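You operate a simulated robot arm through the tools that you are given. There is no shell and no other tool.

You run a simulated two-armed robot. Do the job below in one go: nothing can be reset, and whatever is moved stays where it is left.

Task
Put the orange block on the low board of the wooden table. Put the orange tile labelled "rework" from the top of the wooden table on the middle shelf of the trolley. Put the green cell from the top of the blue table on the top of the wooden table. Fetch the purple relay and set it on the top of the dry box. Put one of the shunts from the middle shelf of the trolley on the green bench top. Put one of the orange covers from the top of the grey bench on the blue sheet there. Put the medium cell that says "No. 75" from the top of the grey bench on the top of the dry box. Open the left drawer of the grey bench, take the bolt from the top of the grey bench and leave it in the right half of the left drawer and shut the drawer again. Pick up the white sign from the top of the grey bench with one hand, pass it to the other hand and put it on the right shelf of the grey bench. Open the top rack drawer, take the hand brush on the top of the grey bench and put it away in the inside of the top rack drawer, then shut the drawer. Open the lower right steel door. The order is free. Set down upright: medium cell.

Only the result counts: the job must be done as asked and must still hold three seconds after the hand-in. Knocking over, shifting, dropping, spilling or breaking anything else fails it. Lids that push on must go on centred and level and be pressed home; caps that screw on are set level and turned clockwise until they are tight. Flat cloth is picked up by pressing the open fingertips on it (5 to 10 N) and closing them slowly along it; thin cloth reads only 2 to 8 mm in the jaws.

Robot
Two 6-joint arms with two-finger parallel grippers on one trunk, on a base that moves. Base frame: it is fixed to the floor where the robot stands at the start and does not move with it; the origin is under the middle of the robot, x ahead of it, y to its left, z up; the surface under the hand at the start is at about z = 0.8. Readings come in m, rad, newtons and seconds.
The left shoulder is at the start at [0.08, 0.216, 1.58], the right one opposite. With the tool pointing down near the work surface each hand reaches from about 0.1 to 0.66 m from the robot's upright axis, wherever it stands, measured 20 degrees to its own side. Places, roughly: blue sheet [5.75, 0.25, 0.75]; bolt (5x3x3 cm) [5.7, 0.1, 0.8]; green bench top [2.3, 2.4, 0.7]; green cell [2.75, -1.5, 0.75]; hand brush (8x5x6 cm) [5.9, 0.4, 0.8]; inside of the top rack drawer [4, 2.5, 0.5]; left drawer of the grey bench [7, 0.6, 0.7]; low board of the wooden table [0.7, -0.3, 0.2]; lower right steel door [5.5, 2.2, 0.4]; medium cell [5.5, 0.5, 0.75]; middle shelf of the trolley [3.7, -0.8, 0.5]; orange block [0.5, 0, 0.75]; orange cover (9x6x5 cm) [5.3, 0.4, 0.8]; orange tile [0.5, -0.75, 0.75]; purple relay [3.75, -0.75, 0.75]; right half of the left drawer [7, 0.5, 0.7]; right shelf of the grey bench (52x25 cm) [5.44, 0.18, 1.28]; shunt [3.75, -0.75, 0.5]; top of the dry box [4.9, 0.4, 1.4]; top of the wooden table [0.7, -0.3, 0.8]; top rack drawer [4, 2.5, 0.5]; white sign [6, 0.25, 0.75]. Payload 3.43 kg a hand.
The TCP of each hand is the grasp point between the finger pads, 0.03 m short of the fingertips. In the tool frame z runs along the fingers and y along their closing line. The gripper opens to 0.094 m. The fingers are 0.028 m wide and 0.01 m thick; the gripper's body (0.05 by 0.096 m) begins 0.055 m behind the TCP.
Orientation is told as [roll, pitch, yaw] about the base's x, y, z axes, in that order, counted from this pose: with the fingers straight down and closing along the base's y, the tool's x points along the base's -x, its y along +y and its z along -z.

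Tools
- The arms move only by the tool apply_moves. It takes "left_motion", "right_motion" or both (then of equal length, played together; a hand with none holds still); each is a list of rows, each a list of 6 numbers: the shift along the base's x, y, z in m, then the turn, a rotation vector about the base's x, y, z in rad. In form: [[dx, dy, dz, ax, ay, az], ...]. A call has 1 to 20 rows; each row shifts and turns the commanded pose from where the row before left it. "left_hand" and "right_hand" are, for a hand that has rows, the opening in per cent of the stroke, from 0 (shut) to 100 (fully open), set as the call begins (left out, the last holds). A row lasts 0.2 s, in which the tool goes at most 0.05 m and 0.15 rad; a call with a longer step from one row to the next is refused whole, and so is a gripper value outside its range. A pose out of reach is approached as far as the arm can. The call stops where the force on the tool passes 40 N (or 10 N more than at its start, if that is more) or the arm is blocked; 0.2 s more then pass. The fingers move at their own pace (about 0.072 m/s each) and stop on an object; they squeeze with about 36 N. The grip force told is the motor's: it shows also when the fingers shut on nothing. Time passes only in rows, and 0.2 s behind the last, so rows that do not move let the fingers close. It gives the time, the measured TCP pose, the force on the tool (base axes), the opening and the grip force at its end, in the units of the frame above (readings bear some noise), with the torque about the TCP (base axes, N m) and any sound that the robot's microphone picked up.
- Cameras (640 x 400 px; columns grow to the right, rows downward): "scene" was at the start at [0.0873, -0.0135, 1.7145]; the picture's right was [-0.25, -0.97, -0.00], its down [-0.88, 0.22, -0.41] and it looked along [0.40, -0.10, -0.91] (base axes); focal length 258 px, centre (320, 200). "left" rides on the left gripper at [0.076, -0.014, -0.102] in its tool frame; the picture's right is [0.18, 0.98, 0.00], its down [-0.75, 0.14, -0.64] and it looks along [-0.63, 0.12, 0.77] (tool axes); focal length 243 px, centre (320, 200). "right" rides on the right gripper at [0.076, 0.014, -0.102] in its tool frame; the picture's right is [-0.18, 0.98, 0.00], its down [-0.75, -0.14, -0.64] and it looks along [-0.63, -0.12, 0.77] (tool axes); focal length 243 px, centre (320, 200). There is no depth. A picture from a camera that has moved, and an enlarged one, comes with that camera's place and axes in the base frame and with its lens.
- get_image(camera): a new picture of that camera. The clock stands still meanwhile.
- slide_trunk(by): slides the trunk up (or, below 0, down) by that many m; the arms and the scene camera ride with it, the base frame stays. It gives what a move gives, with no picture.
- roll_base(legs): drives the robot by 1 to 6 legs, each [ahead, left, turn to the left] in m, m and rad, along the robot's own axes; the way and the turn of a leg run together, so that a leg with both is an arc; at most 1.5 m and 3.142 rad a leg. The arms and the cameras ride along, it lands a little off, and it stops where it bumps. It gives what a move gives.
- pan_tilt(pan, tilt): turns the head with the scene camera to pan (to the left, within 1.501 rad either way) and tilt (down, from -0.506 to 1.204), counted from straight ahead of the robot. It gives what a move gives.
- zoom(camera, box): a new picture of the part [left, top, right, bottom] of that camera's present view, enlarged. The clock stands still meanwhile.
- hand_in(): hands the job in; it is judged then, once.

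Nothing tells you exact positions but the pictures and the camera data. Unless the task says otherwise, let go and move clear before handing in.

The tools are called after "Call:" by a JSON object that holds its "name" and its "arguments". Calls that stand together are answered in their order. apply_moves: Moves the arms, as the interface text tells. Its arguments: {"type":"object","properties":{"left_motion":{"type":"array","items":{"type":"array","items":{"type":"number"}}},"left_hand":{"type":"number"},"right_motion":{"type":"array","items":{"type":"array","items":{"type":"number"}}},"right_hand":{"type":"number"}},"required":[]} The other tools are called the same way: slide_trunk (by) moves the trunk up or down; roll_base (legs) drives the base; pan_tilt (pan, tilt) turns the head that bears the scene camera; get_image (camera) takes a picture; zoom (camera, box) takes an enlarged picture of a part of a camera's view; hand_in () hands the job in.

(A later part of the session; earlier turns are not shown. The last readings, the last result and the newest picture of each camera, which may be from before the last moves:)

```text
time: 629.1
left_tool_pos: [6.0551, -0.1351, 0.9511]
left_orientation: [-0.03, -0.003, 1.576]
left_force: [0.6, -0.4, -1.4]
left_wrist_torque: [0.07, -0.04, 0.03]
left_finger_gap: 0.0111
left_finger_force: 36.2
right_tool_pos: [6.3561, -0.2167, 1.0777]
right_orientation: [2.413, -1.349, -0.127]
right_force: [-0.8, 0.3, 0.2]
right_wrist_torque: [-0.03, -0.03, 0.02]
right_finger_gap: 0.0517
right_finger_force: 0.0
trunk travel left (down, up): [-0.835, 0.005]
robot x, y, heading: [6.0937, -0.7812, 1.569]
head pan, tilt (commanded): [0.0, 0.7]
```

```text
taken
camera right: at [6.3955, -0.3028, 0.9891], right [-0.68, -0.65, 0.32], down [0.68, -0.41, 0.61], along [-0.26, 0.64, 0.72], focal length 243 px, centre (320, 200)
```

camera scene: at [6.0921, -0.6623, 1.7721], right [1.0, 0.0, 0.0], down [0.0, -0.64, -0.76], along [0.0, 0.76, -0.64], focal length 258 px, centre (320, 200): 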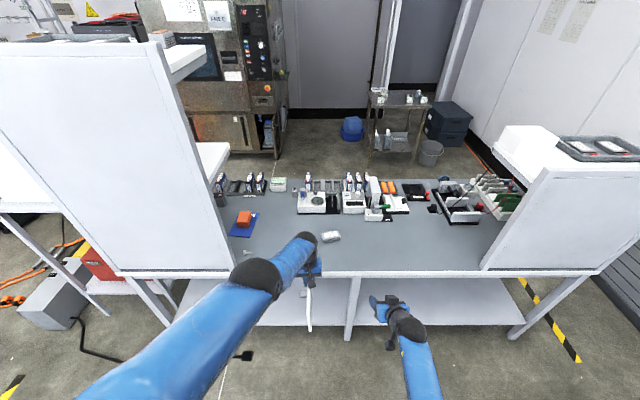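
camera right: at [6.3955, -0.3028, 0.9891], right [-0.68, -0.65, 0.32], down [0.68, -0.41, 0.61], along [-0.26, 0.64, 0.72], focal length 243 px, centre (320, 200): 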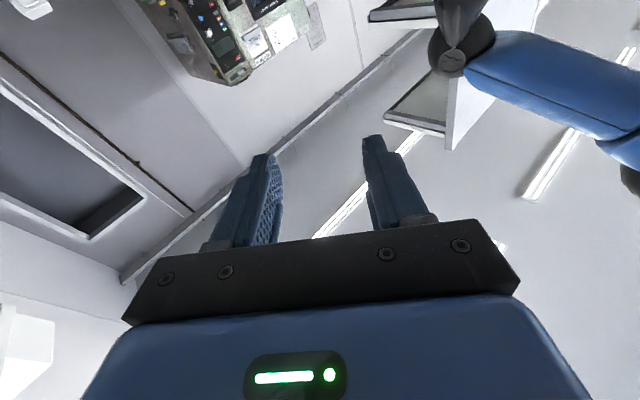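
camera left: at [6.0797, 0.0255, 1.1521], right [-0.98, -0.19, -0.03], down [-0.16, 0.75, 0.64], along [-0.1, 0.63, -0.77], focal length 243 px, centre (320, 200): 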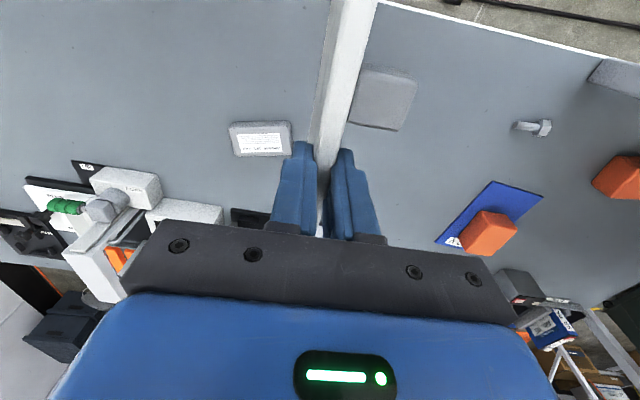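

Call:
{"name": "apply_moves", "arguments": {"right_motion": [[0, 0, 0.012, 0.0545, 0.02, -0.117], [0, 0, 0.012, 0.0545, 0.02, -0.117], [0, 0, 0.012, 0.0545, 0.02, -0.117], [0, 0, 0.012, 0.0545, 0.02, -0.117], [0, 0, 0.012, 0.0545, 0.02, -0.117], [0, 0, 0.012, 0.0545, 0.0, -0.117]]}}

Call:
{"name": "apply_moves", "arguments": {"right_motion": [[0, 0, -0.01, -0.131, 0, 0], [0, 0, -0.02, -0.131, 0, 0], [0, 0, -0.02, -0.131, 0, 0], [0, 0, -0.02, -0.131, 0, 0], [0, 0, -0.02, -0.131, 0, 0], [0, 0, -0.02, -0.131, 0, 0], [0, 0, -0.02, -0.131, 0, 0], [0, 0, -0.02, -0.131, 0, 0]]}}

Call:
{"name": "get_image", "arguments": {"camera": "right"}}

```text
time: 630.5
left_tool_pos: [6.0553, -0.1348, 0.9502]
left_orientation: [-0.032, -0.002, 1.577]
left_force: [-0.3, -0.3, -1.7]
left_wrist_torque: [0.08, 0.01, 0.03]
left_finger_gap: 0.0112
left_finger_force: 35.7
right_tool_pos: [6.3555, -0.2182, 1.1508]
right_orientation: [2.914, -1.054, -1.304]
right_force: [0.6, 0.6, 0.9]
right_wrist_torque: [0.0, 0.01, 0.04]
right_finger_gap: 0.0515
right_finger_force: 0.1
trunk travel left (down, up): [-0.835, 0.005]
robot x, y, heading: [6.0906, -0.7744, 1.565]
head pan, tilt (commanded): [0.0, 0.7]
```

```text
time: 632.3
left_tool_pos: [6.0558, -0.1334, 0.9512]
left_orientation: [-0.032, -0.003, 1.576]
left_force: [0.3, 0.2, -1.5]
left_wrist_torque: [0.08, 0.01, 0.02]
left_finger_gap: 0.0113
left_finger_force: 36.1
right_tool_pos: [6.3534, -0.2178, 1.0077]
right_orientation: [0.252, -1.059, 1.302]
right_force: [-0.4, -1.1, 0.3]
right_wrist_torque: [0.04, -0.04, -0.03]
right_finger_gap: 0.0518
right_finger_force: 0.0
right hand out of reach, approached as far as the arm can: row 5
trunk travel left (down, up): [-0.835, 0.005]
robot x, y, heading: [6.0905, -0.7785, 1.561]
head pan, tilt (commanded): [0.0, 0.7]
```

```text
taken
camera right: at [6.3319, -0.3444, 0.9922], right [-0.95, 0.14, 0.28], down [0.25, -0.21, 0.94], along [0.19, 0.97, 0.17], focal length 243 px, centre (320, 200)
```

right: 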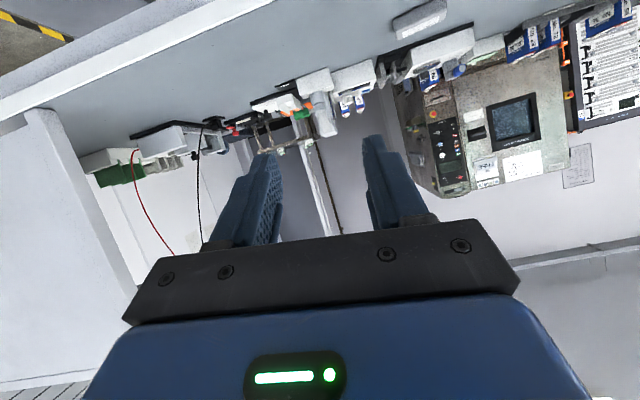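

Call:
{"name": "apply_moves", "arguments": {"right_motion": [[0, 0, -0.01, 0.002, -0.114, 0.062], [0, 0, -0.02, -0.12, 0, 0], [0, 0, -0.02, -0.12, 0, 0], [0, 0, -0.01, -0.1, 0, 0]]}}

Call:
{"name": "get_image", "arguments": {"camera": "right"}}

```text
time: 633.3
left_tool_pos: [6.0568, -0.1343, 0.9502]
left_orientation: [-0.032, -0.004, 1.577]
left_force: [0.2, -0.4, -2.1]
left_wrist_torque: [0.07, 0.0, 0.01]
left_finger_gap: 0.0115
left_finger_force: 35.4
right_tool_pos: [6.388, -0.2237, 0.9352]
right_orientation: [0.037, -0.741, 1.568]
right_force: [1.0, 0.3, -0.2]
right_wrist_torque: [0.01, 0.01, -0.01]
right_finger_gap: 0.0519
right_finger_force: 0.0
right hand out of reach, approached as far as the arm can: row 2, 3, 4
trunk travel left (down, up): [-0.835, 0.005]
robot x, y, heading: [6.0925, -0.779, 1.566]
head pan, tilt (commanded): [0.0, 0.7]
```

```text
taken
camera right: at [6.3792, -0.3516, 0.9606], right [-0.98, 0.11, 0.15], down [0.16, 0.13, 0.98], along [0.09, 0.99, -0.14], focal length 243 px, centre (320, 200)
```

right: 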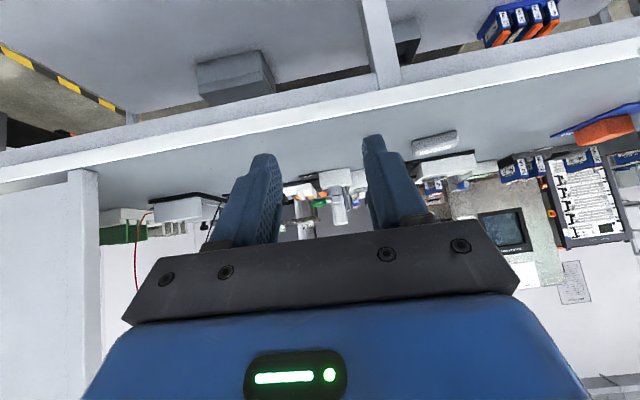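

The lean is nearly gone (roll 0.04). I test another correction and move.

Call:
{"name": "apply_moves", "arguments": {"right_motion": [[-0.03, 0, 0, -0.04, -0.02, -0.02], [-0.03, 0, 0.01, -0.04, -0.01, -0.01], [-0.03, 0, 0.01, 0, 0, 0]]}}

```text
time: 634.1
left_tool_pos: [6.0542, -0.134, 0.9507]
left_orientation: [-0.033, -0.004, 1.575]
left_force: [0.2, 0.4, -2.1]
left_wrist_torque: [0.06, -0.02, -0.01]
left_finger_gap: 0.0111
left_finger_force: 36.4
right_tool_pos: [6.3792, -0.2355, 0.9276]
right_orientation: [0.052, -0.723, 1.567]
right_force: [0.2, -0.6, 0.8]
right_wrist_torque: [0.01, -0.02, -0.01]
right_finger_gap: 0.0518
right_finger_force: 0.0
right hand out of reach, approached as far as the arm can: row 1, 2, 3
trunk travel left (down, up): [-0.835, 0.005]
robot x, y, heading: [6.0924, -0.7783, 1.568]
head pan, tilt (commanded): [0.0, 0.7]
```

Call:
{"name": "apply_moves", "arguments": {"right_motion": [[0, 0, 0.015, 0.0636, 0.0292, 0.108], [0, 0, 0.015, 0.0636, 0.0292, 0.108], [0, 0, 0.015, 0.0636, 0.0292, 0.108], [0, 0, 0.015, 0.0636, 0.0292, 0.108], [0, 0, 0.015, 0.0636, 0.0292, 0.108], [0, 0, 0.02, 0.0996, 0.0836, 0], [0, 0, 0.02, 0.0996, 0.0836, 0], [0, 0, 0.02, 0.0996, 0.0836, 0], [0, 0, 0.02, 0.0996, 0.0836, 0], [0, 0, 0.012, 0.07, 0.03, -0.117], [0, 0, 0.012, 0.07, 0.02, -0.117], [0, 0, 0.012, 0.07, 0.02, -0.117], [0, 0, 0.012, 0.06, 0.02, -0.117], [0, 0, 0.0, 0.06, 0.01, -0.117]]}}

```text
time: 637.1
left_tool_pos: [6.0557, -0.1342, 0.9516]
left_orientation: [-0.031, -0.005, 1.576]
left_force: [-0.3, -0.7, -1.6]
left_wrist_torque: [0.04, 0.0, -0.01]
left_finger_gap: 0.0116
left_finger_force: 35.7
right_tool_pos: [6.3775, -0.2344, 1.1316]
right_orientation: [2.872, -1.207, -1.24]
right_force: [0.3, -0.5, 0.3]
right_wrist_torque: [-0.02, 0.01, 0.03]
right_finger_gap: 0.0517
right_finger_force: 0.1
trunk travel left (down, up): [-0.835, 0.005]
robot x, y, heading: [6.0912, -0.7812, 1.568]
head pan, tilt (commanded): [0.0, 0.7]
```

Call:
{"name": "apply_moves", "arguments": {"right_motion": [[-0.035, 0, 0.01, 0.08, 0, -0.022], [-0.034, 0, 0.01, 0.08, 0, -0.022], [0, 0, 0, 0, 0, 0]]}}

```text
time: 637.9
left_tool_pos: [6.0567, -0.1339, 0.9506]
left_orientation: [-0.032, -0.003, 1.576]
left_force: [-0.3, -0.2, -0.9]
left_wrist_torque: [0.08, 0.01, 0.01]
left_finger_gap: 0.0111
left_finger_force: 35.9
right_tool_pos: [6.3105, -0.2348, 1.1514]
right_orientation: [2.972, -1.053, -1.373]
right_force: [-0.1, -0.4, -0.1]
right_wrist_torque: [0.0, -0.01, 0.04]
right_finger_gap: 0.0516
right_finger_force: 0.1
trunk travel left (down, up): [-0.835, 0.005]
robot x, y, heading: [6.0935, -0.7778, 1.567]
head pan, tilt (commanded): [0.0, 0.7]
```

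Call:
{"name": "apply_moves", "arguments": {"right_motion": [[0, 0.0123, -0.0261, -0.131, 0, 0], [0, 0.0088, -0.0274, -0.131, 0, 0], [0, 0.0051, -0.0283, -0.131, 0, 0], [0, 0.0014, -0.0287, -0.131, 0, 0], [0, -0.0024, -0.0287, -0.131, 0, 0], [0, -0.0061, -0.0281, -0.131, 0, 0], [0, -0.0097, -0.0271, -0.131, 0, 0], [0, -0.0132, -0.0256, -0.131, 0, 0], [0, -0.0164, -0.0237, -0.131, 0, 0], [0, -0.0194, -0.0213, -0.131, 0, 0]]}}

Call:
{"name": "apply_moves", "arguments": {"right_motion": [[-0.03, 0, 0, 0, 0, 0], [-0.03, 0, 0, 0, 0, 0]]}}

```text
time: 640.1
left_tool_pos: [6.0553, -0.1353, 0.9508]
left_orientation: [-0.033, -0.005, 1.575]
left_force: [0.3, -0.1, -2.1]
left_wrist_torque: [0.08, 0.02, 0.0]
left_finger_gap: 0.0112
left_finger_force: 35.9
right_tool_pos: [6.3104, -0.2762, 0.8863]
right_orientation: [0.095, -0.762, 1.436]
right_force: [0.4, 0.7, 0.8]
right_wrist_torque: [-0.01, -0.03, 0.0]
right_finger_gap: 0.0516
right_finger_force: 0.1
trunk travel left (down, up): [-0.835, 0.005]
robot x, y, heading: [6.0947, -0.7799, 1.566]
head pan, tilt (commanded): [0.0, 0.7]
```

```text
time: 640.7
left_tool_pos: [6.0544, -0.1338, 0.9511]
left_orientation: [-0.033, -0.003, 1.575]
left_force: [-0.4, -0.4, -1.0]
left_wrist_torque: [0.04, -0.01, 0.02]
left_finger_gap: 0.0113
left_finger_force: 36.5
right_tool_pos: [6.2483, -0.2735, 0.8857]
right_orientation: [0.094, -0.765, 1.437]
right_force: [0.3, 0.6, 0.5]
right_wrist_torque: [0.0, -0.01, 0.02]
right_finger_gap: 0.0517
right_finger_force: 0.1
trunk travel left (down, up): [-0.835, 0.005]
robot x, y, heading: [6.0935, -0.7796, 1.57]
head pan, tilt (commanded): [0.0, 0.7]
```

The wrist is unflipped now — no limits reported. I level the hand exactly and move on to the sign's near corner.

Call:
{"name": "apply_moves", "arguments": {"right_motion": [[-0.02, -0.01, 0.03, 0, -0.067, 0.069], [-0.03, -0.02, 0.03, 0, 0, 0], [-0.03, -0.02, 0.03, 0, 0, 0]], "right_hand": 60}}

Call:
{"name": "get_image", "arguments": {"camera": "right"}}

Call:
{"name": "get_image", "arguments": {"camera": "scene"}}

```text
time: 641.5
left_tool_pos: [6.0553, -0.1355, 0.95]
left_orientation: [-0.031, -0.006, 1.577]
left_force: [0.5, 0.4, -2.2]
left_wrist_torque: [0.1, 0.01, 0.01]
left_finger_gap: 0.0113
left_finger_force: 36.3
right_tool_pos: [6.1693, -0.3256, 0.9753]
right_orientation: [0.001, -0.77, 1.569]
right_force: [0.7, 0.0, 0.7]
right_wrist_torque: [-0.01, 0.01, 0.02]
right_finger_gap: 0.0562
right_finger_force: 0.1
trunk travel left (down, up): [-0.835, 0.005]
robot x, y, heading: [6.092, -0.7786, 1.568]
head pan, tilt (commanded): [0.0, 0.7]
```

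```text
taken
camera right: at [6.1561, -0.453, 0.9963], right [-0.98, 0.13, 0.13], down [0.14, 0.1, 0.99], along [0.12, 0.99, -0.11], focal length 243 px, centre (320, 200)
```

right: 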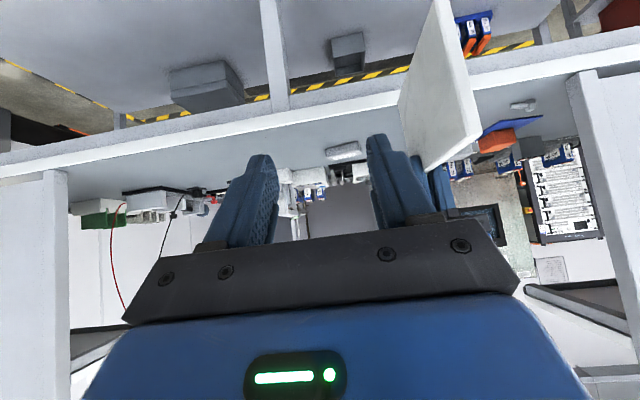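

```text
taken
camera scene: at [6.0921, -0.6626, 1.7721], right [1.0, 0.0, 0.0], down [0.0, -0.64, -0.76], along [0.0, 0.76, -0.64], focal length 258 px, centre (320, 200)
```

scene: 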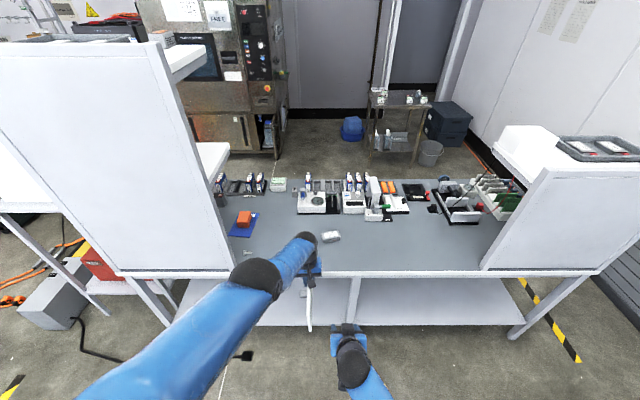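

Call:
{"name": "apply_moves", "arguments": {"right_motion": [[-0.02, 0, 0.04, 0, 0, 0], [-0.045, 0, 0.006, 0, 0, 0], [-0.045, -0.002, 0, 0, 0, 0], [-0.003, 0, 0, 0, 0, 0]]}}

Call:
{"name": "get_image", "arguments": {"camera": "right"}}

```text
time: 642.5
left_tool_pos: [6.0562, -0.1351, 0.9498]
left_orientation: [-0.032, -0.005, 1.576]
left_force: [0.0, 0.3, -1.6]
left_wrist_torque: [0.1, -0.01, 0.01]
left_finger_gap: 0.0113
left_finger_force: 35.7
right_tool_pos: [6.0559, -0.3266, 1.0227]
right_orientation: [0.003, -0.77, 1.569]
right_force: [0.5, -0.8, 0.4]
right_wrist_torque: [0.01, -0.01, 0.02]
right_finger_gap: 0.0565
right_finger_force: 0.1
trunk travel left (down, up): [-0.835, 0.005]
robot x, y, heading: [6.0937, -0.7796, 1.569]
head pan, tilt (commanded): [0.0, 0.7]
```

```text
taken
camera right: at [6.0432, -0.4539, 1.0432], right [-0.98, 0.13, 0.13], down [0.14, 0.09, 0.99], along [0.12, 0.99, -0.11], focal length 243 px, centre (320, 200)
```

right: 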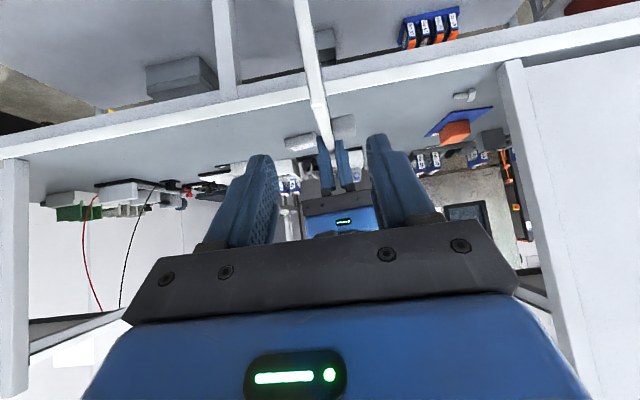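

Call:
{"name": "apply_moves", "arguments": {"right_motion": [[0, 0.0209, -0.0215, 0, 0, 0], [0, 0.0209, -0.0215, 0, 0, 0]]}}

Call:
{"name": "get_image", "arguments": {"camera": "right"}}

```text
time: 643.1
left_tool_pos: [6.0543, -0.1341, 0.9502]
left_orientation: [-0.034, -0.003, 1.576]
left_force: [0.7, -0.1, -1.3]
left_wrist_torque: [0.07, 0.02, -0.01]
left_finger_gap: 0.0114
left_finger_force: 36.0
right_tool_pos: [6.0563, -0.2836, 0.9793]
right_orientation: [0.002, -0.768, 1.569]
right_force: [0.3, 0.2, -0.4]
right_wrist_torque: [0.01, -0.02, 0.03]
right_finger_gap: 0.0562
right_finger_force: 0.0
trunk travel left (down, up): [-0.835, 0.005]
robot x, y, heading: [6.0931, -0.7788, 1.566]
head pan, tilt (commanded): [0.0, 0.7]
```

```text
taken
camera right: at [6.0433, -0.4103, 0.9998], right [-0.98, 0.13, 0.13], down [0.14, 0.1, 0.98], along [0.12, 0.99, -0.11], focal length 243 px, centre (320, 200)
```

right: 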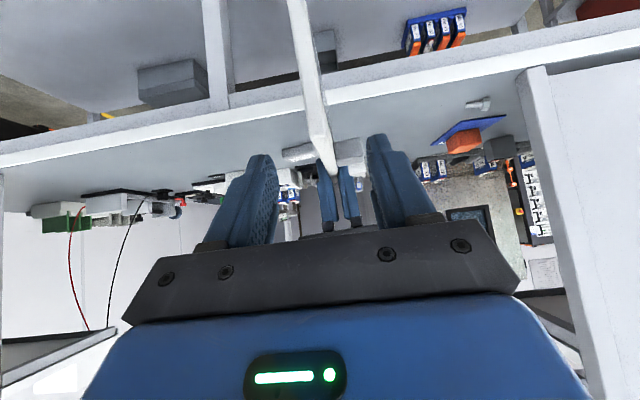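

Call:
{"name": "apply_moves", "arguments": {"right_motion": [[0, 0.0209, -0.0215, 0, 0, 0], [0, 0.0209, -0.0215, 0, 0, 0]]}}

Call:
{"name": "get_image", "arguments": {"camera": "right"}}

Call:
{"name": "get_image", "arguments": {"camera": "left"}}

```text
time: 643.7
left_tool_pos: [6.054, -0.132, 0.9485]
left_orientation: [-0.033, -0.004, 1.576]
left_force: [0.3, 0.1, -1.3]
left_wrist_torque: [0.01, 0.0, 0.02]
left_finger_gap: 0.0112
left_finger_force: 35.5
right_tool_pos: [6.0563, -0.2405, 0.9358]
right_orientation: [0.002, -0.769, 1.572]
right_force: [-1.1, 0.6, -0.3]
right_wrist_torque: [-0.02, 0.0, -0.04]
right_finger_gap: 0.0564
right_finger_force: 0.2
trunk travel left (down, up): [-0.835, 0.005]
robot x, y, heading: [6.0893, -0.7772, 1.57]
head pan, tilt (commanded): [0.0, 0.7]
```

```text
taken
camera right: at [6.0437, -0.3682, 0.9567], right [-0.98, 0.13, 0.13], down [0.14, 0.1, 0.98], along [0.12, 0.99, -0.11], focal length 243 px, centre (320, 200)
```

right: 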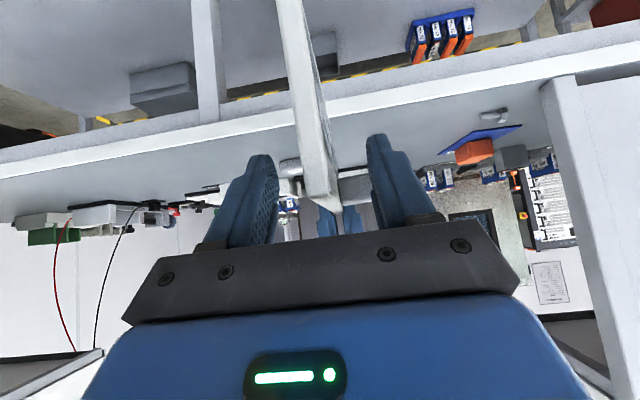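

```text
taken
camera left: at [6.0658, -0.2091, 1.0526], right [-0.98, -0.19, -0.03], down [-0.17, 0.75, 0.64], along [-0.1, 0.63, -0.77], focal length 243 px, centre (320, 200)
```

left: 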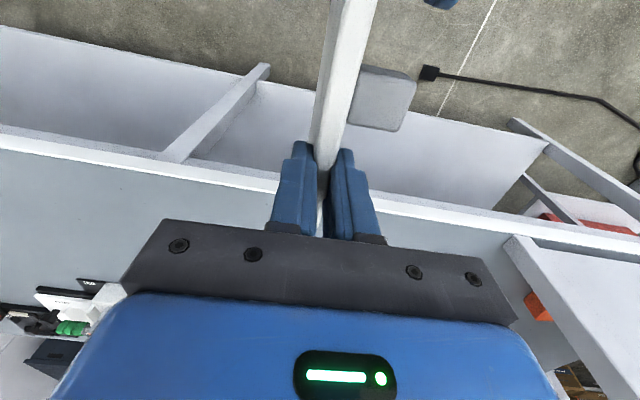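

The right fingers straddle the sign's near top corner, clear of the knob. I close the right hand and then release the left.

Call:
{"name": "apply_moves", "arguments": {"right_motion": [[0, 0, 0, 0, 0, 0], [0, 0, 0, 0, 0, 0], [0, 0, 0, 0, 0, 0], [0, 0, 0, 0, 0, 0], [0, 0, 0, 0, 0, 0]], "right_hand": 0}}

Call:
{"name": "get_image", "arguments": {"camera": "right"}}

```text
time: 644.9
left_tool_pos: [6.0553, -0.1345, 0.9502]
left_orientation: [-0.033, -0.005, 1.575]
left_force: [8.0, -4.1, 1.8]
left_wrist_torque: [-0.33, 0.35, 0.43]
left_finger_gap: 0.0116
left_finger_force: 36.0
right_tool_pos: [6.0565, -0.2426, 0.9363]
right_orientation: [0.002, -0.769, 1.568]
right_force: [-7.3, 3.6, -2.4]
right_wrist_torque: [-0.09, -0.42, 0.45]
right_finger_gap: 0.0162
right_finger_force: 35.7
trunk travel left (down, up): [-0.835, 0.005]
robot x, y, heading: [6.0942, -0.7804, 1.564]
head pan, tilt (commanded): [0.0, 0.7]
```

```text
taken
camera right: at [6.0441, -0.3698, 0.9578], right [-0.98, 0.13, 0.13], down [0.14, 0.09, 0.98], along [0.12, 0.99, -0.11], focal length 243 px, centre (320, 200)
```

right: 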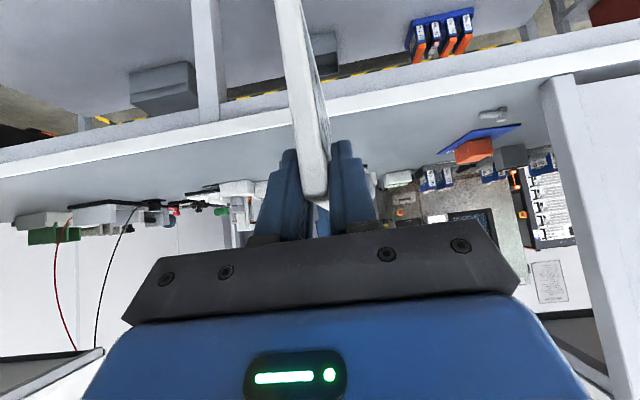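

Call:
{"name": "apply_moves", "arguments": {"left_motion": [[0, 0, 0, 0, 0, 0], [0, 0, 0, 0, 0, 0], [0, 0, 0, 0, 0, 0]], "left_hand": 55}}

Call:
{"name": "apply_moves", "arguments": {"left_motion": [[0, 0, 0.03, 0, 0, 0], [0, 0, 0.04, 0, 0, 0], [-0.03, 0, 0.02, 0, 0, 0], [-0.045, 0, 0, 0, 0, 0], [-0.045, 0, 0, 0, 0, 0]]}}

Call:
{"name": "get_image", "arguments": {"camera": "scene"}}

Call:
{"name": "get_image", "arguments": {"camera": "right"}}

```text
time: 645.7
left_tool_pos: [6.0556, -0.134, 0.9505]
left_orientation: [-0.032, -0.003, 1.575]
left_force: [0.4, 0.5, -0.7]
left_wrist_torque: [0.01, -0.01, 0.0]
left_finger_gap: 0.0516
left_finger_force: 0.1
right_tool_pos: [6.058, -0.2427, 0.9385]
right_orientation: [0.004, -0.77, 1.569]
right_force: [-0.2, 0.3, 0.1]
right_wrist_torque: [-0.11, -0.02, -0.01]
right_finger_gap: 0.0159
right_finger_force: 36.2
trunk travel left (down, up): [-0.835, 0.005]
robot x, y, heading: [6.0912, -0.7758, 1.568]
head pan, tilt (commanded): [0.0, 0.7]
```

```text
time: 646.9
left_tool_pos: [5.9478, -0.0807, 1.0131]
left_orientation: [-0.033, -0.001, 1.575]
left_force: [-0.9, 0.5, 0.6]
left_wrist_torque: [0.0, -0.01, -0.01]
left_finger_gap: 0.0519
left_finger_force: 0.0
left hand out of reach, approached as far as the arm can: row 1, 2, 3, 4, 5
right_tool_pos: [6.0577, -0.2426, 0.9354]
right_orientation: [0.003, -0.769, 1.571]
right_force: [-0.2, -0.3, 0.3]
right_wrist_torque: [-0.13, -0.02, -0.02]
right_finger_gap: 0.0158
right_finger_force: 36.8
trunk travel left (down, up): [-0.835, 0.005]
robot x, y, heading: [6.0936, -0.7794, 1.573]
head pan, tilt (commanded): [0.0, 0.7]
```

```text
taken
camera scene: at [6.0901, -0.6617, 1.772], right [1.0, 0.0, 0.0], down [0.0, -0.64, -0.76], along [0.0, 0.76, -0.64], focal length 258 px, centre (320, 200)
```

scene: 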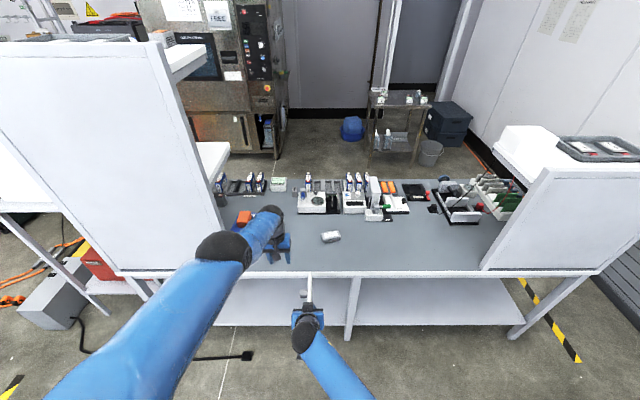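

```text
taken
camera right: at [6.043, -0.3696, 0.9575], right [-0.98, 0.13, 0.13], down [0.14, 0.1, 0.99], along [0.12, 0.99, -0.11], focal length 243 px, centre (320, 200)
```

right: 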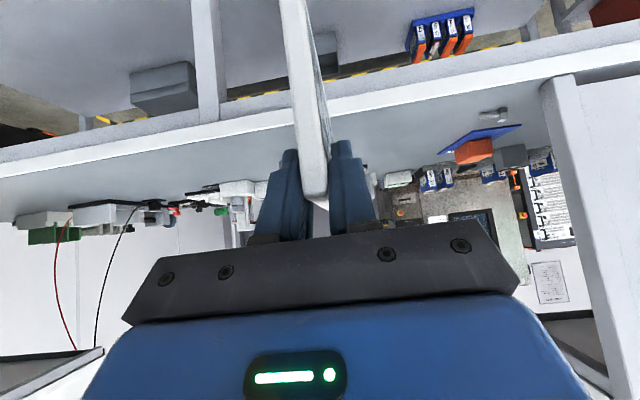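

Hand-over done: the right hand holds the sign. I retract it, drive forward again and go for the bolt with the left hand.

Call:
{"name": "apply_moves", "arguments": {"right_motion": [[0.02, -0.02, 0.01, 0, 0, 0], [0.03, -0.03, 0.015, 0, 0, 0], [0.03, -0.03, 0.015, 0, 0, 0], [0.03, -0.02, 0.01, 0, 0, 0]], "left_motion": [[0, 0, 0, 0, 0, 0.14], [0, 0, 0, 0, 0, 0.14], [0, 0, 0, 0, 0, 0.14], [0, 0, 0, 0, 0, 0.14]]}}

Call:
{"name": "roll_base", "arguments": {"legs": [[0.3, 0.0, 0]]}}

Call:
{"name": "apply_moves", "arguments": {"left_motion": [[-0.015, -0.02, 0, 0, 0, 0.14], [-0.015, -0.02, 0, 0, 0, 0.14], [-0.015, -0.02, 0, 0, 0, 0.14], [-0.015, -0.02, 0, 0, 0, 0.14], [-0.015, -0.02, 0, 0, 0, 0.14], [-0.015, -0.02, 0, 0, 0, 0.14]]}}

Call:
{"name": "get_image", "arguments": {"camera": "left"}}

Call:
{"name": "get_image", "arguments": {"camera": "scene"}}

```text
time: 647.9
left_tool_pos: [5.9497, -0.0797, 1.014]
left_orientation: [-0.032, -0.005, 2.136]
left_force: [0.1, 1.0, 1.0]
left_wrist_torque: [-0.01, 0.02, -0.03]
left_finger_gap: 0.0516
left_finger_force: 0.0
right_tool_pos: [6.1694, -0.3432, 0.9862]
right_orientation: [0.005, -0.769, 1.568]
right_force: [0.6, 0.1, -1.3]
right_wrist_torque: [-0.09, 0.02, -0.01]
right_finger_gap: 0.0159
right_finger_force: 35.8
trunk travel left (down, up): [-0.835, 0.005]
robot x, y, heading: [6.0953, -0.7777, 1.565]
head pan, tilt (commanded): [0.0, 0.7]
```

```text
time: 650.0
left_tool_pos: [5.9495, 0.2197, 1.0145]
left_orientation: [-0.033, -0.005, 2.135]
left_force: [0.2, -0.1, 0.7]
left_wrist_torque: [0.02, -0.03, 0.01]
left_finger_gap: 0.052
left_finger_force: 0.0
right_tool_pos: [6.169, -0.0447, 0.9875]
right_orientation: [0.002, -0.771, 1.568]
right_force: [0.0, -0.1, -1.9]
right_wrist_torque: [-0.07, 0.0, 0.01]
right_finger_gap: 0.0158
right_finger_force: 35.7
trunk travel left (down, up): [-0.835, 0.005]
robot x, y, heading: [6.0928, -0.4797, 1.564]
head pan, tilt (commanded): [0.0, 0.7]
```

```text
time: 651.4
left_tool_pos: [5.863, 0.2007, 0.9619]
left_orientation: [-0.03, -0.004, 2.975]
left_force: [0.3, -0.1, -0.6]
left_wrist_torque: [0.02, -0.01, 0.01]
left_finger_gap: 0.0516
left_finger_force: 0.0
left hand out of reach, approached as far as the arm can: row 1, 2, 3, 4, 5, 6
right_tool_pos: [6.1683, -0.041, 0.9863]
right_orientation: [0.004, -0.769, 1.569]
right_force: [-0.5, -0.4, -1.7]
right_wrist_torque: [-0.07, 0.01, -0.02]
right_finger_gap: 0.016
right_finger_force: 35.8
trunk travel left (down, up): [-0.835, 0.005]
robot x, y, heading: [6.0951, -0.4743, 1.573]
head pan, tilt (commanded): [0.0, 0.7]
```

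```text
taken
camera left: at [5.9401, 0.1998, 1.0654], right [0.02, -1.0, -0.03], down [-0.77, -0.03, 0.64], along [-0.64, 0.01, -0.77], focal length 243 px, centre (320, 200)
```

left: 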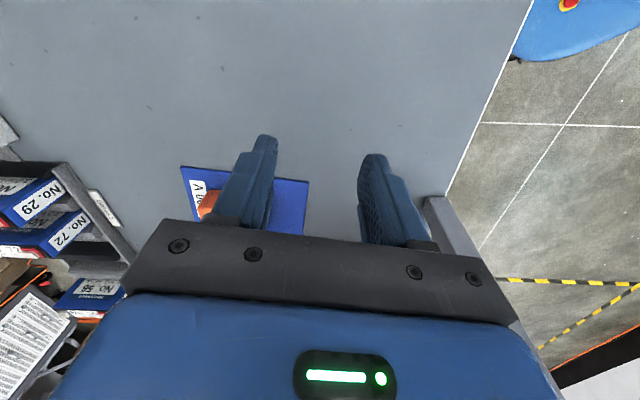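

```text
taken
camera scene: at [6.0928, -0.3623, 1.7721], right [1.0, 0.0, 0.0], down [0.0, -0.64, -0.77], along [0.0, 0.77, -0.64], focal length 258 px, centre (320, 200)
```

scene: 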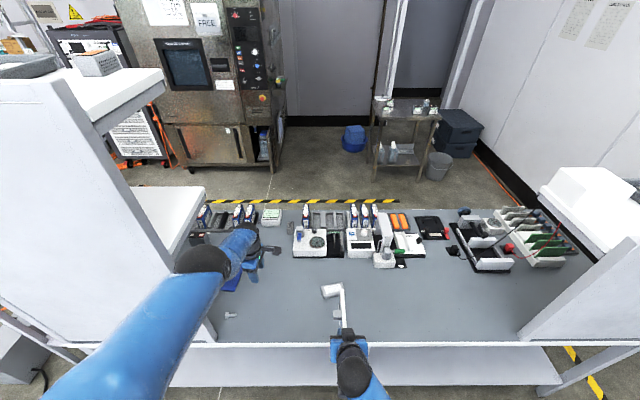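

The panel edge is close to my left arm here; I shift right so the arm comes in diagonally, and lean the left hand toward +x.

Call:
{"name": "apply_moves", "arguments": {"left_motion": [[0.02, -0.02, 0.02, 0, 0, 0], [0.03, -0.02, 0.01, 0, 0, 0]]}}

Call:
{"name": "roll_base", "arguments": {"legs": [[0.02, -0.12, 0]]}}

Call:
{"name": "slide_trunk", "arguments": {"by": -0.06}}

Call:
{"name": "apply_moves", "arguments": {"left_motion": [[-0.02, -0.01, 0.01, 0, 0.11, 0], [-0.03, -0.01, 0.01, 0, 0.11, 0], [-0.03, -0.01, 0, 0, 0.11, 0], [-0.035, -0.01, 0, 0, 0.11, 0], [-0.035, -0.01, 0, 0, 0, 0.03]]}}

Call:
{"name": "get_image", "arguments": {"camera": "left"}}

Call:
{"name": "get_image", "arguments": {"camera": "scene"}}

```text
time: 652.0
left_tool_pos: [5.9172, 0.2034, 0.9688]
left_orientation: [-0.028, -0.005, 2.978]
left_force: [0.8, 0.0, -0.1]
left_wrist_torque: [-0.02, 0.0, -0.03]
left_finger_gap: 0.0516
left_finger_force: 0.0
left hand out of reach, approached as far as the arm can: row 1, 2
right_tool_pos: [6.1696, -0.043, 0.9859]
right_orientation: [0.006, -0.771, 1.567]
right_force: [0.0, 0.3, -1.6]
right_wrist_torque: [-0.09, 0.0, -0.01]
right_finger_gap: 0.016
right_finger_force: 36.0
trunk travel left (down, up): [-0.835, 0.005]
robot x, y, heading: [6.0955, -0.4786, 1.568]
head pan, tilt (commanded): [0.0, 0.7]
```

```text
time: 653.2
left_tool_pos: [6.0273, 0.2219, 0.9671]
left_orientation: [-0.029, 0.003, 2.977]
left_force: [0.2, 0.3, -0.5]
left_wrist_torque: [-0.02, -0.05, -0.02]
left_finger_gap: 0.0515
left_finger_force: 0.1
right_tool_pos: [6.282, -0.0227, 0.9866]
right_orientation: [-0.002, -0.77, 1.574]
right_force: [-1.6, 0.3, -2.0]
right_wrist_torque: [-0.12, -0.04, -0.04]
right_finger_gap: 0.016
right_finger_force: 35.6
trunk travel left (down, up): [-0.835, 0.005]
robot x, y, heading: [6.2101, -0.4574, 1.568]
head pan, tilt (commanded): [0.0, 0.7]
```

```text
time: 654.2
left_tool_pos: [6.034, 0.2233, 0.9077]
left_orientation: [-0.029, -0.007, 2.976]
left_force: [0.2, -0.6, 0.0]
left_wrist_torque: [0.0, 0.03, -0.01]
left_finger_gap: 0.0516
left_finger_force: 0.0
right_tool_pos: [6.2888, -0.0224, 0.9251]
right_orientation: [0.007, -0.77, 1.566]
right_force: [0.5, 0.0, -2.1]
right_wrist_torque: [-0.12, -0.02, 0.01]
right_finger_gap: 0.016
right_finger_force: 36.2
trunk travel left (down, up): [-0.775, 0.065]
robot x, y, heading: [6.2136, -0.4578, 1.564]
head pan, tilt (commanded): [0.0, 0.7]
```

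```text
time: 655.4
left_tool_pos: [5.883, 0.2087, 0.9082]
left_orientation: [0.052, -0.439, 2.989]
left_force: [0.7, -0.3, -0.2]
left_wrist_torque: [-0.01, -0.01, 0.03]
left_finger_gap: 0.0518
left_finger_force: 0.1
left hand out of reach, approached as far as the arm can: row 1, 2, 3, 4, 5
right_tool_pos: [6.2864, -0.0228, 0.9265]
right_orientation: [0.004, -0.769, 1.571]
right_force: [-0.6, 0.6, -2.4]
right_wrist_torque: [-0.09, 0.0, 0.02]
right_finger_gap: 0.0159
right_finger_force: 36.0
trunk travel left (down, up): [-0.775, 0.065]
robot x, y, heading: [6.2137, -0.4589, 1.571]
head pan, tilt (commanded): [0.0, 0.7]
```

```text
taken
camera left: at [5.9967, 0.2119, 0.9685], right [0.04, -1.0, -0.03], down [-0.42, -0.04, 0.91], along [-0.91, -0.02, -0.42], focal length 243 px, centre (320, 200)
```

left: 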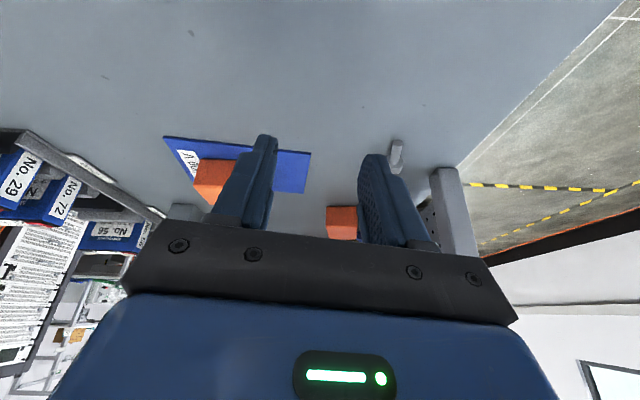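

```text
taken
camera scene: at [6.2104, -0.3421, 1.7121], right [1.0, 0.0, 0.0], down [0.0, -0.64, -0.76], along [0.0, 0.76, -0.64], focal length 258 px, centre (320, 200)
```

scene: 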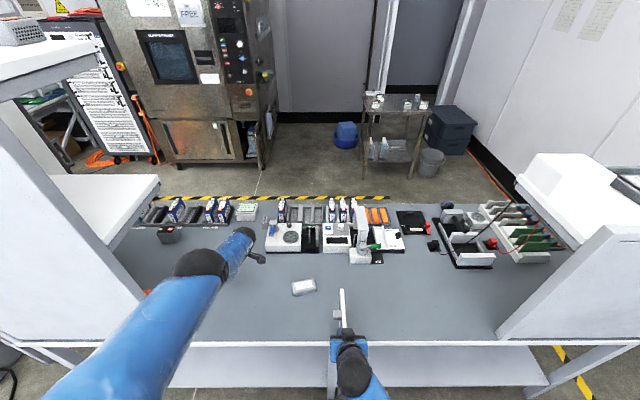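

Call:
{"name": "apply_moves", "arguments": {"left_motion": [[0, -0.04, 0, 0, 0, 0], [0, -0.04, 0, 0, 0, 0]]}}

Call:
{"name": "get_image", "arguments": {"camera": "left"}}

```text
time: 656.0
left_tool_pos: [5.8802, 0.1848, 0.8723]
left_orientation: [0.049, -0.436, 2.988]
left_force: [-0.3, 0.3, -0.2]
left_wrist_torque: [0.0, 0.03, -0.01]
left_finger_gap: 0.0517
left_finger_force: 0.2
left hand out of reach, approached as far as the arm can: row 1, 2
right_tool_pos: [6.286, -0.023, 0.9268]
right_orientation: [0.003, -0.771, 1.572]
right_force: [-0.2, -0.4, -1.4]
right_wrist_torque: [-0.11, -0.01, -0.02]
right_finger_gap: 0.0157
right_finger_force: 35.5
trunk travel left (down, up): [-0.775, 0.065]
robot x, y, heading: [6.2145, -0.4571, 1.567]
head pan, tilt (commanded): [0.0, 0.7]
```

```text
taken
camera left: at [5.9937, 0.1883, 0.9322], right [0.04, -1.0, -0.03], down [-0.42, -0.05, 0.91], along [-0.91, -0.02, -0.42], focal length 243 px, centre (320, 200)
```

left: 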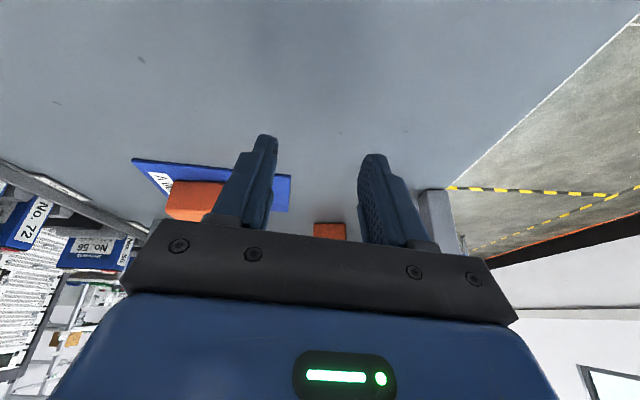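

Call:
{"name": "slide_trunk", "arguments": {"by": 0.06}}

Call:
{"name": "apply_moves", "arguments": {"left_motion": [[-0.01, -0.02, 0, 0, -0.1, 0], [-0.02, -0.02, 0, 0, -0.1, 0], [-0.03, -0.02, 0, 0, 0, 0], [-0.03, -0.01, 0, 0, 0, 0], [-0.02, -0.01, 0, 0, 0, 0]]}}

Call:
{"name": "get_image", "arguments": {"camera": "left"}}

Call:
{"name": "get_image", "arguments": {"camera": "scene"}}

```text
time: 657.0
left_tool_pos: [5.8798, 0.1856, 0.9317]
left_orientation: [0.051, -0.436, 2.989]
left_force: [0.7, -0.4, -0.8]
left_wrist_torque: [0.0, 0.01, 0.02]
left_finger_gap: 0.0518
left_finger_force: 0.1
right_tool_pos: [6.2869, -0.023, 0.9859]
right_orientation: [0.004, -0.769, 1.57]
right_force: [-0.5, -1.5, -1.9]
right_wrist_torque: [-0.12, 0.03, 0.0]
right_finger_gap: 0.016
right_finger_force: 36.0
trunk travel left (down, up): [-0.835, 0.005]
robot x, y, heading: [6.2114, -0.4607, 1.567]
head pan, tilt (commanded): [0.0, 0.7]
```

```text
time: 658.2
left_tool_pos: [5.7634, 0.1435, 0.9032]
left_orientation: [0.019, -0.236, 2.997]
left_force: [-0.3, -0.7, 0.0]
left_wrist_torque: [0.01, 0.01, 0.04]
left_finger_gap: 0.052
left_finger_force: 0.0
left hand out of reach, approached as far as the arm can: row 1, 2, 3, 5
right_tool_pos: [6.2861, -0.023, 0.986]
right_orientation: [0.002, -0.77, 1.571]
right_force: [0.3, -0.1, -1.2]
right_wrist_torque: [-0.09, 0.02, 0.01]
right_finger_gap: 0.0158
right_finger_force: 35.9
trunk travel left (down, up): [-0.835, 0.005]
robot x, y, heading: [6.2116, -0.4572, 1.569]
head pan, tilt (commanded): [0.0, 0.7]
```

```text
taken
camera left: at [5.8621, 0.1464, 0.9854], right [0.04, -1.0, -0.03], down [-0.59, -0.04, 0.8], along [-0.8, -0.02, -0.59], focal length 243 px, centre (320, 200)
```

left: 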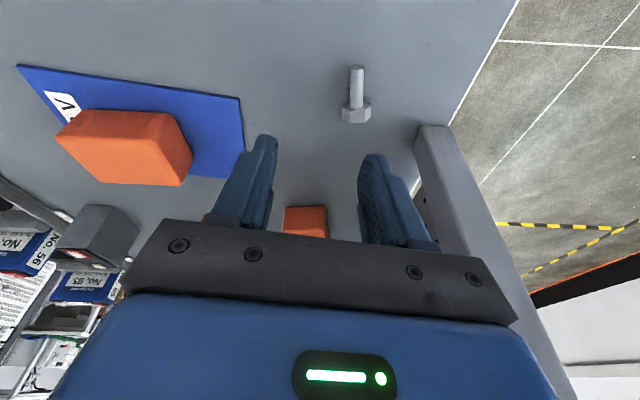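

```text
taken
camera scene: at [6.2107, -0.3427, 1.7721], right [1.0, 0.0, 0.0], down [0.0, -0.64, -0.76], along [0.0, 0.76, -0.64], focal length 258 px, centre (320, 200)
```

scene: 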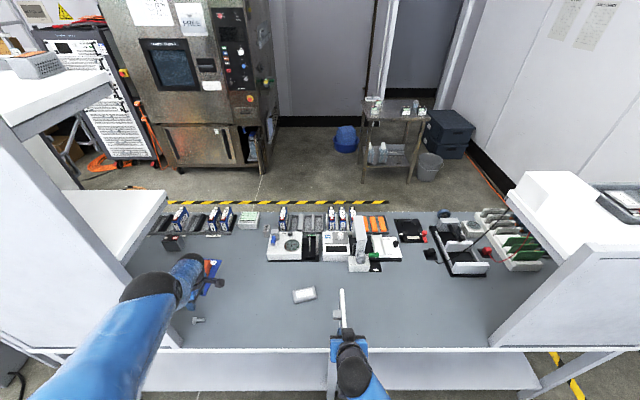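

The bolt lies at x 5.742–5.784, y ≈ 0.119. I lower the left hand around its shaft.

Call:
{"name": "apply_moves", "arguments": {"left_motion": [[0.008, -0.012, -0.015, 0, 0, 0], [0.007, -0.012, -0.02, 0, 0, 0]], "left_hand": 60}}

Call:
{"name": "get_image", "arguments": {"camera": "left"}}

```text
time: 658.8
left_tool_pos: [5.7779, 0.1213, 0.8695]
left_orientation: [0.019, -0.238, 2.999]
left_force: [0.2, -0.2, -0.2]
left_wrist_torque: [-0.05, 0.0, 0.0]
left_finger_gap: 0.0565
left_finger_force: 0.0
right_tool_pos: [6.2857, -0.0225, 0.9864]
right_orientation: [0.004, -0.769, 1.569]
right_force: [-0.4, -0.6, -1.5]
right_wrist_torque: [-0.13, -0.01, -0.02]
right_finger_gap: 0.0162
right_finger_force: 36.0
trunk travel left (down, up): [-0.835, 0.005]
robot x, y, heading: [6.2107, -0.4551, 1.565]
head pan, tilt (commanded): [0.0, 0.7]
```

```text
taken
camera left: at [5.8775, 0.123, 0.9506], right [0.04, -1.0, -0.03], down [-0.59, -0.05, 0.8], along [-0.8, -0.02, -0.59], focal length 243 px, centre (320, 200)
```

left: 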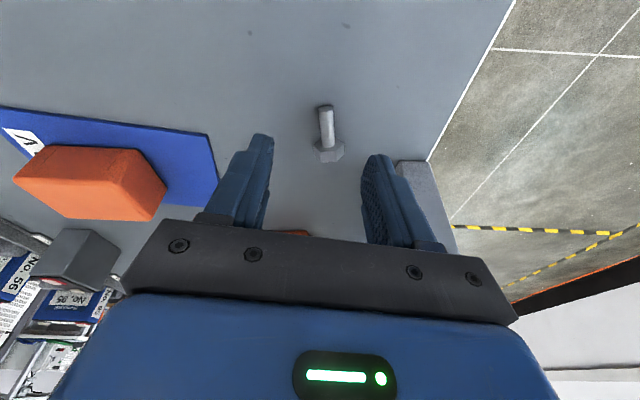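

Call:
{"name": "apply_moves", "arguments": {"left_motion": [[0.003, -0.004, -0.015, 0, 0, 0], [0, 0, -0.012, 0, 0, 0], [0, 0, -0.005, 0, 0, 0]]}}

Call:
{"name": "apply_moves", "arguments": {"left_motion": [[0, 0, 0, 0, 0, 0], [0, 0, 0, 0, 0, 0], [0, 0, 0, 0, 0, 0], [0, 0, 0, 0, 0, 0]], "left_hand": 0}}

Call:
{"name": "get_image", "arguments": {"camera": "left"}}

```text
time: 659.6
left_tool_pos: [5.7862, 0.1047, 0.8471]
left_orientation: [0.018, -0.239, 2.998]
left_force: [0.0, 0.9, 0.3]
left_wrist_torque: [0.04, -0.02, 0.01]
left_finger_gap: 0.0563
left_finger_force: 0.1
left hand out of reach, approached as far as the arm can: row 1, 2
right_tool_pos: [6.2867, -0.0238, 0.9874]
right_orientation: [0.003, -0.772, 1.569]
right_force: [0.4, 0.2, -2.1]
right_wrist_torque: [-0.12, 0.0, 0.01]
right_finger_gap: 0.0157
right_finger_force: 35.9
trunk travel left (down, up): [-0.835, 0.005]
robot x, y, heading: [6.2138, -0.4616, 1.565]
head pan, tilt (commanded): [0.0, 0.7]
```

```text
time: 660.6
left_tool_pos: [5.7864, 0.1078, 0.8462]
left_orientation: [0.017, -0.239, 2.999]
left_force: [-0.9, -0.5, 0.3]
left_wrist_torque: [0.02, 0.02, 0.02]
left_finger_gap: 0.0001
left_finger_force: 33.3
right_tool_pos: [6.2871, -0.0214, 0.9857]
right_orientation: [0.003, -0.769, 1.57]
right_force: [0.2, 0.0, -0.9]
right_wrist_torque: [-0.08, -0.02, -0.03]
right_finger_gap: 0.016
right_finger_force: 36.2
trunk travel left (down, up): [-0.835, 0.005]
robot x, y, heading: [6.2085, -0.4567, 1.565]
head pan, tilt (commanded): [0.0, 0.7]
```

```text
taken
camera left: at [5.8861, 0.109, 0.9283], right [0.04, -1.0, -0.03], down [-0.59, -0.05, 0.8], along [-0.8, -0.02, -0.59], focal length 243 px, centre (320, 200)
```

left: 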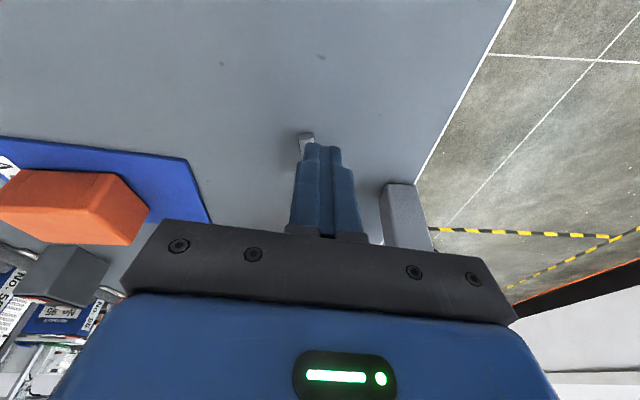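

Missed: the arm was at its reach limit. I raise slightly, reopen, lower the trunk 4 cm and realign.

Call:
{"name": "apply_moves", "arguments": {"left_motion": [[0, 0.004, 0.018, 0, 0, 0], [0, 0.006, 0.005, 0, 0, 0]]}}

Call:
{"name": "apply_moves", "arguments": {"left_motion": [[0, 0, 0, 0, 0, 0], [0, 0, 0, 0, 0, 0], [0, 0, 0, 0, 0, 0]], "left_hand": 60}}

Call:
{"name": "slide_trunk", "arguments": {"by": -0.02}}

Call:
{"name": "get_image", "arguments": {"camera": "left"}}

```text
time: 661.2
left_tool_pos: [5.7858, 0.1168, 0.8673]
left_orientation: [0.018, -0.238, 2.999]
left_force: [0.6, 0.5, 0.4]
left_wrist_torque: [-0.02, 0.01, -0.01]
left_finger_gap: 0.0002
left_finger_force: 32.7
right_tool_pos: [6.2869, -0.0231, 0.987]
right_orientation: [0.003, -0.769, 1.569]
right_force: [-0.8, 0.8, -2.0]
right_wrist_torque: [-0.12, -0.02, 0.04]
right_finger_gap: 0.0159
right_finger_force: 36.3
trunk travel left (down, up): [-0.835, 0.005]
robot x, y, heading: [6.2158, -0.4569, 1.568]
head pan, tilt (commanded): [0.0, 0.7]
```

```text
time: 662.0
left_tool_pos: [5.7872, 0.1185, 0.868]
left_orientation: [0.02, -0.237, 2.999]
left_force: [-0.1, -0.1, -0.1]
left_wrist_torque: [0.01, 0.01, 0.03]
left_finger_gap: 0.0562
left_finger_force: 0.1
right_tool_pos: [6.2867, -0.0216, 0.9861]
right_orientation: [0.004, -0.77, 1.568]
right_force: [-0.5, -0.1, -1.6]
right_wrist_torque: [-0.09, 0.03, 0.01]
right_finger_gap: 0.0156
right_finger_force: 36.8
trunk travel left (down, up): [-0.835, 0.005]
robot x, y, heading: [6.2102, -0.4592, 1.573]
head pan, tilt (commanded): [0.0, 0.7]
```

```text
time: 662.7
left_tool_pos: [5.7855, 0.1186, 0.8485]
left_orientation: [0.019, -0.239, 3.0]
left_force: [-1.2, -0.9, -0.1]
left_wrist_torque: [0.01, 0.01, 0.0]
left_finger_gap: 0.0564
left_finger_force: 0.2
right_tool_pos: [6.2875, -0.022, 0.9666]
right_orientation: [0.003, -0.769, 1.57]
right_force: [0.3, -0.3, -1.1]
right_wrist_torque: [-0.1, -0.03, 0.02]
right_finger_gap: 0.0157
right_finger_force: 36.4
trunk travel left (down, up): [-0.815, 0.025]
robot x, y, heading: [6.2141, -0.4585, 1.572]
head pan, tilt (commanded): [0.0, 0.7]
```

```text
taken
camera left: at [5.8854, 0.1209, 0.9302], right [0.04, -1.0, -0.03], down [-0.59, -0.05, 0.8], along [-0.8, -0.02, -0.59], focal length 243 px, centre (320, 200)
```

left: 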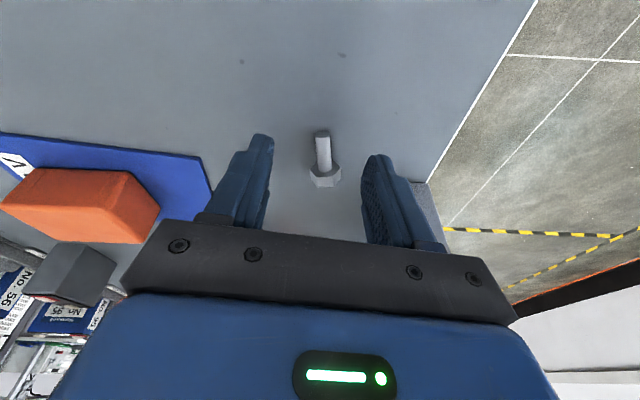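

Centred. I lower 13 mm with the trunk and close.

Call:
{"name": "slide_trunk", "arguments": {"by": -0.013}}

Call:
{"name": "apply_moves", "arguments": {"left_motion": [[0, 0, 0, 0, 0, 0], [0, 0, 0, 0, 0, 0], [0, 0, 0, 0, 0, 0], [0, 0, 0, 0, 0, 0]], "left_hand": 0}}

Call:
{"name": "get_image", "arguments": {"camera": "left"}}

```text
time: 663.3
left_tool_pos: [5.7863, 0.119, 0.8345]
left_orientation: [0.019, -0.239, 3.0]
left_force: [0.9, -0.8, 1.1]
left_wrist_torque: [0.0, -0.02, 0.01]
left_finger_gap: 0.0564
left_finger_force: 0.0
right_tool_pos: [6.2867, -0.0222, 0.952]
right_orientation: [0.002, -0.767, 1.57]
right_force: [0.8, -0.2, -1.9]
right_wrist_torque: [-0.07, 0.01, -0.06]
right_finger_gap: 0.0156
right_finger_force: 36.0
trunk travel left (down, up): [-0.802, 0.038]
robot x, y, heading: [6.2094, -0.4576, 1.567]
head pan, tilt (commanded): [0.0, 0.7]
```

```text
time: 664.3
left_tool_pos: [5.7859, 0.1167, 0.836]
left_orientation: [0.02, -0.239, 3.002]
left_force: [-0.5, 0.2, 0.0]
left_wrist_torque: [0.01, -0.01, 0.02]
left_finger_gap: 0.0
left_finger_force: 32.8
right_tool_pos: [6.2868, -0.0224, 0.9534]
right_orientation: [0.004, -0.77, 1.571]
right_force: [0.0, 0.1, -1.5]
right_wrist_torque: [-0.13, -0.01, 0.0]
right_finger_gap: 0.016
right_finger_force: 36.2
trunk travel left (down, up): [-0.802, 0.038]
robot x, y, heading: [6.2174, -0.4568, 1.57]
head pan, tilt (commanded): [0.0, 0.7]
```

```text
taken
camera left: at [5.8855, 0.1204, 0.9175], right [0.04, -1.0, -0.03], down [-0.59, -0.05, 0.8], along [-0.8, -0.02, -0.59], focal length 243 px, centre (320, 200)
```

left: 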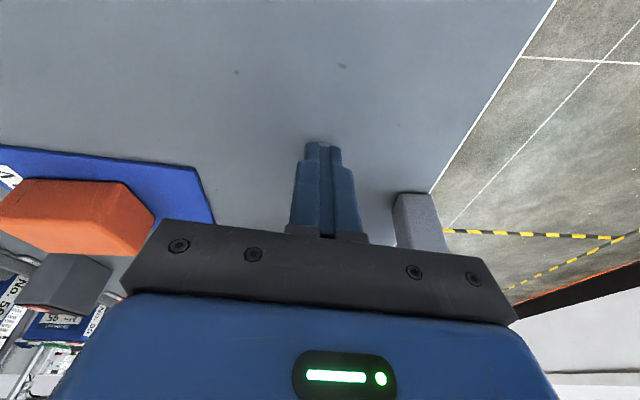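

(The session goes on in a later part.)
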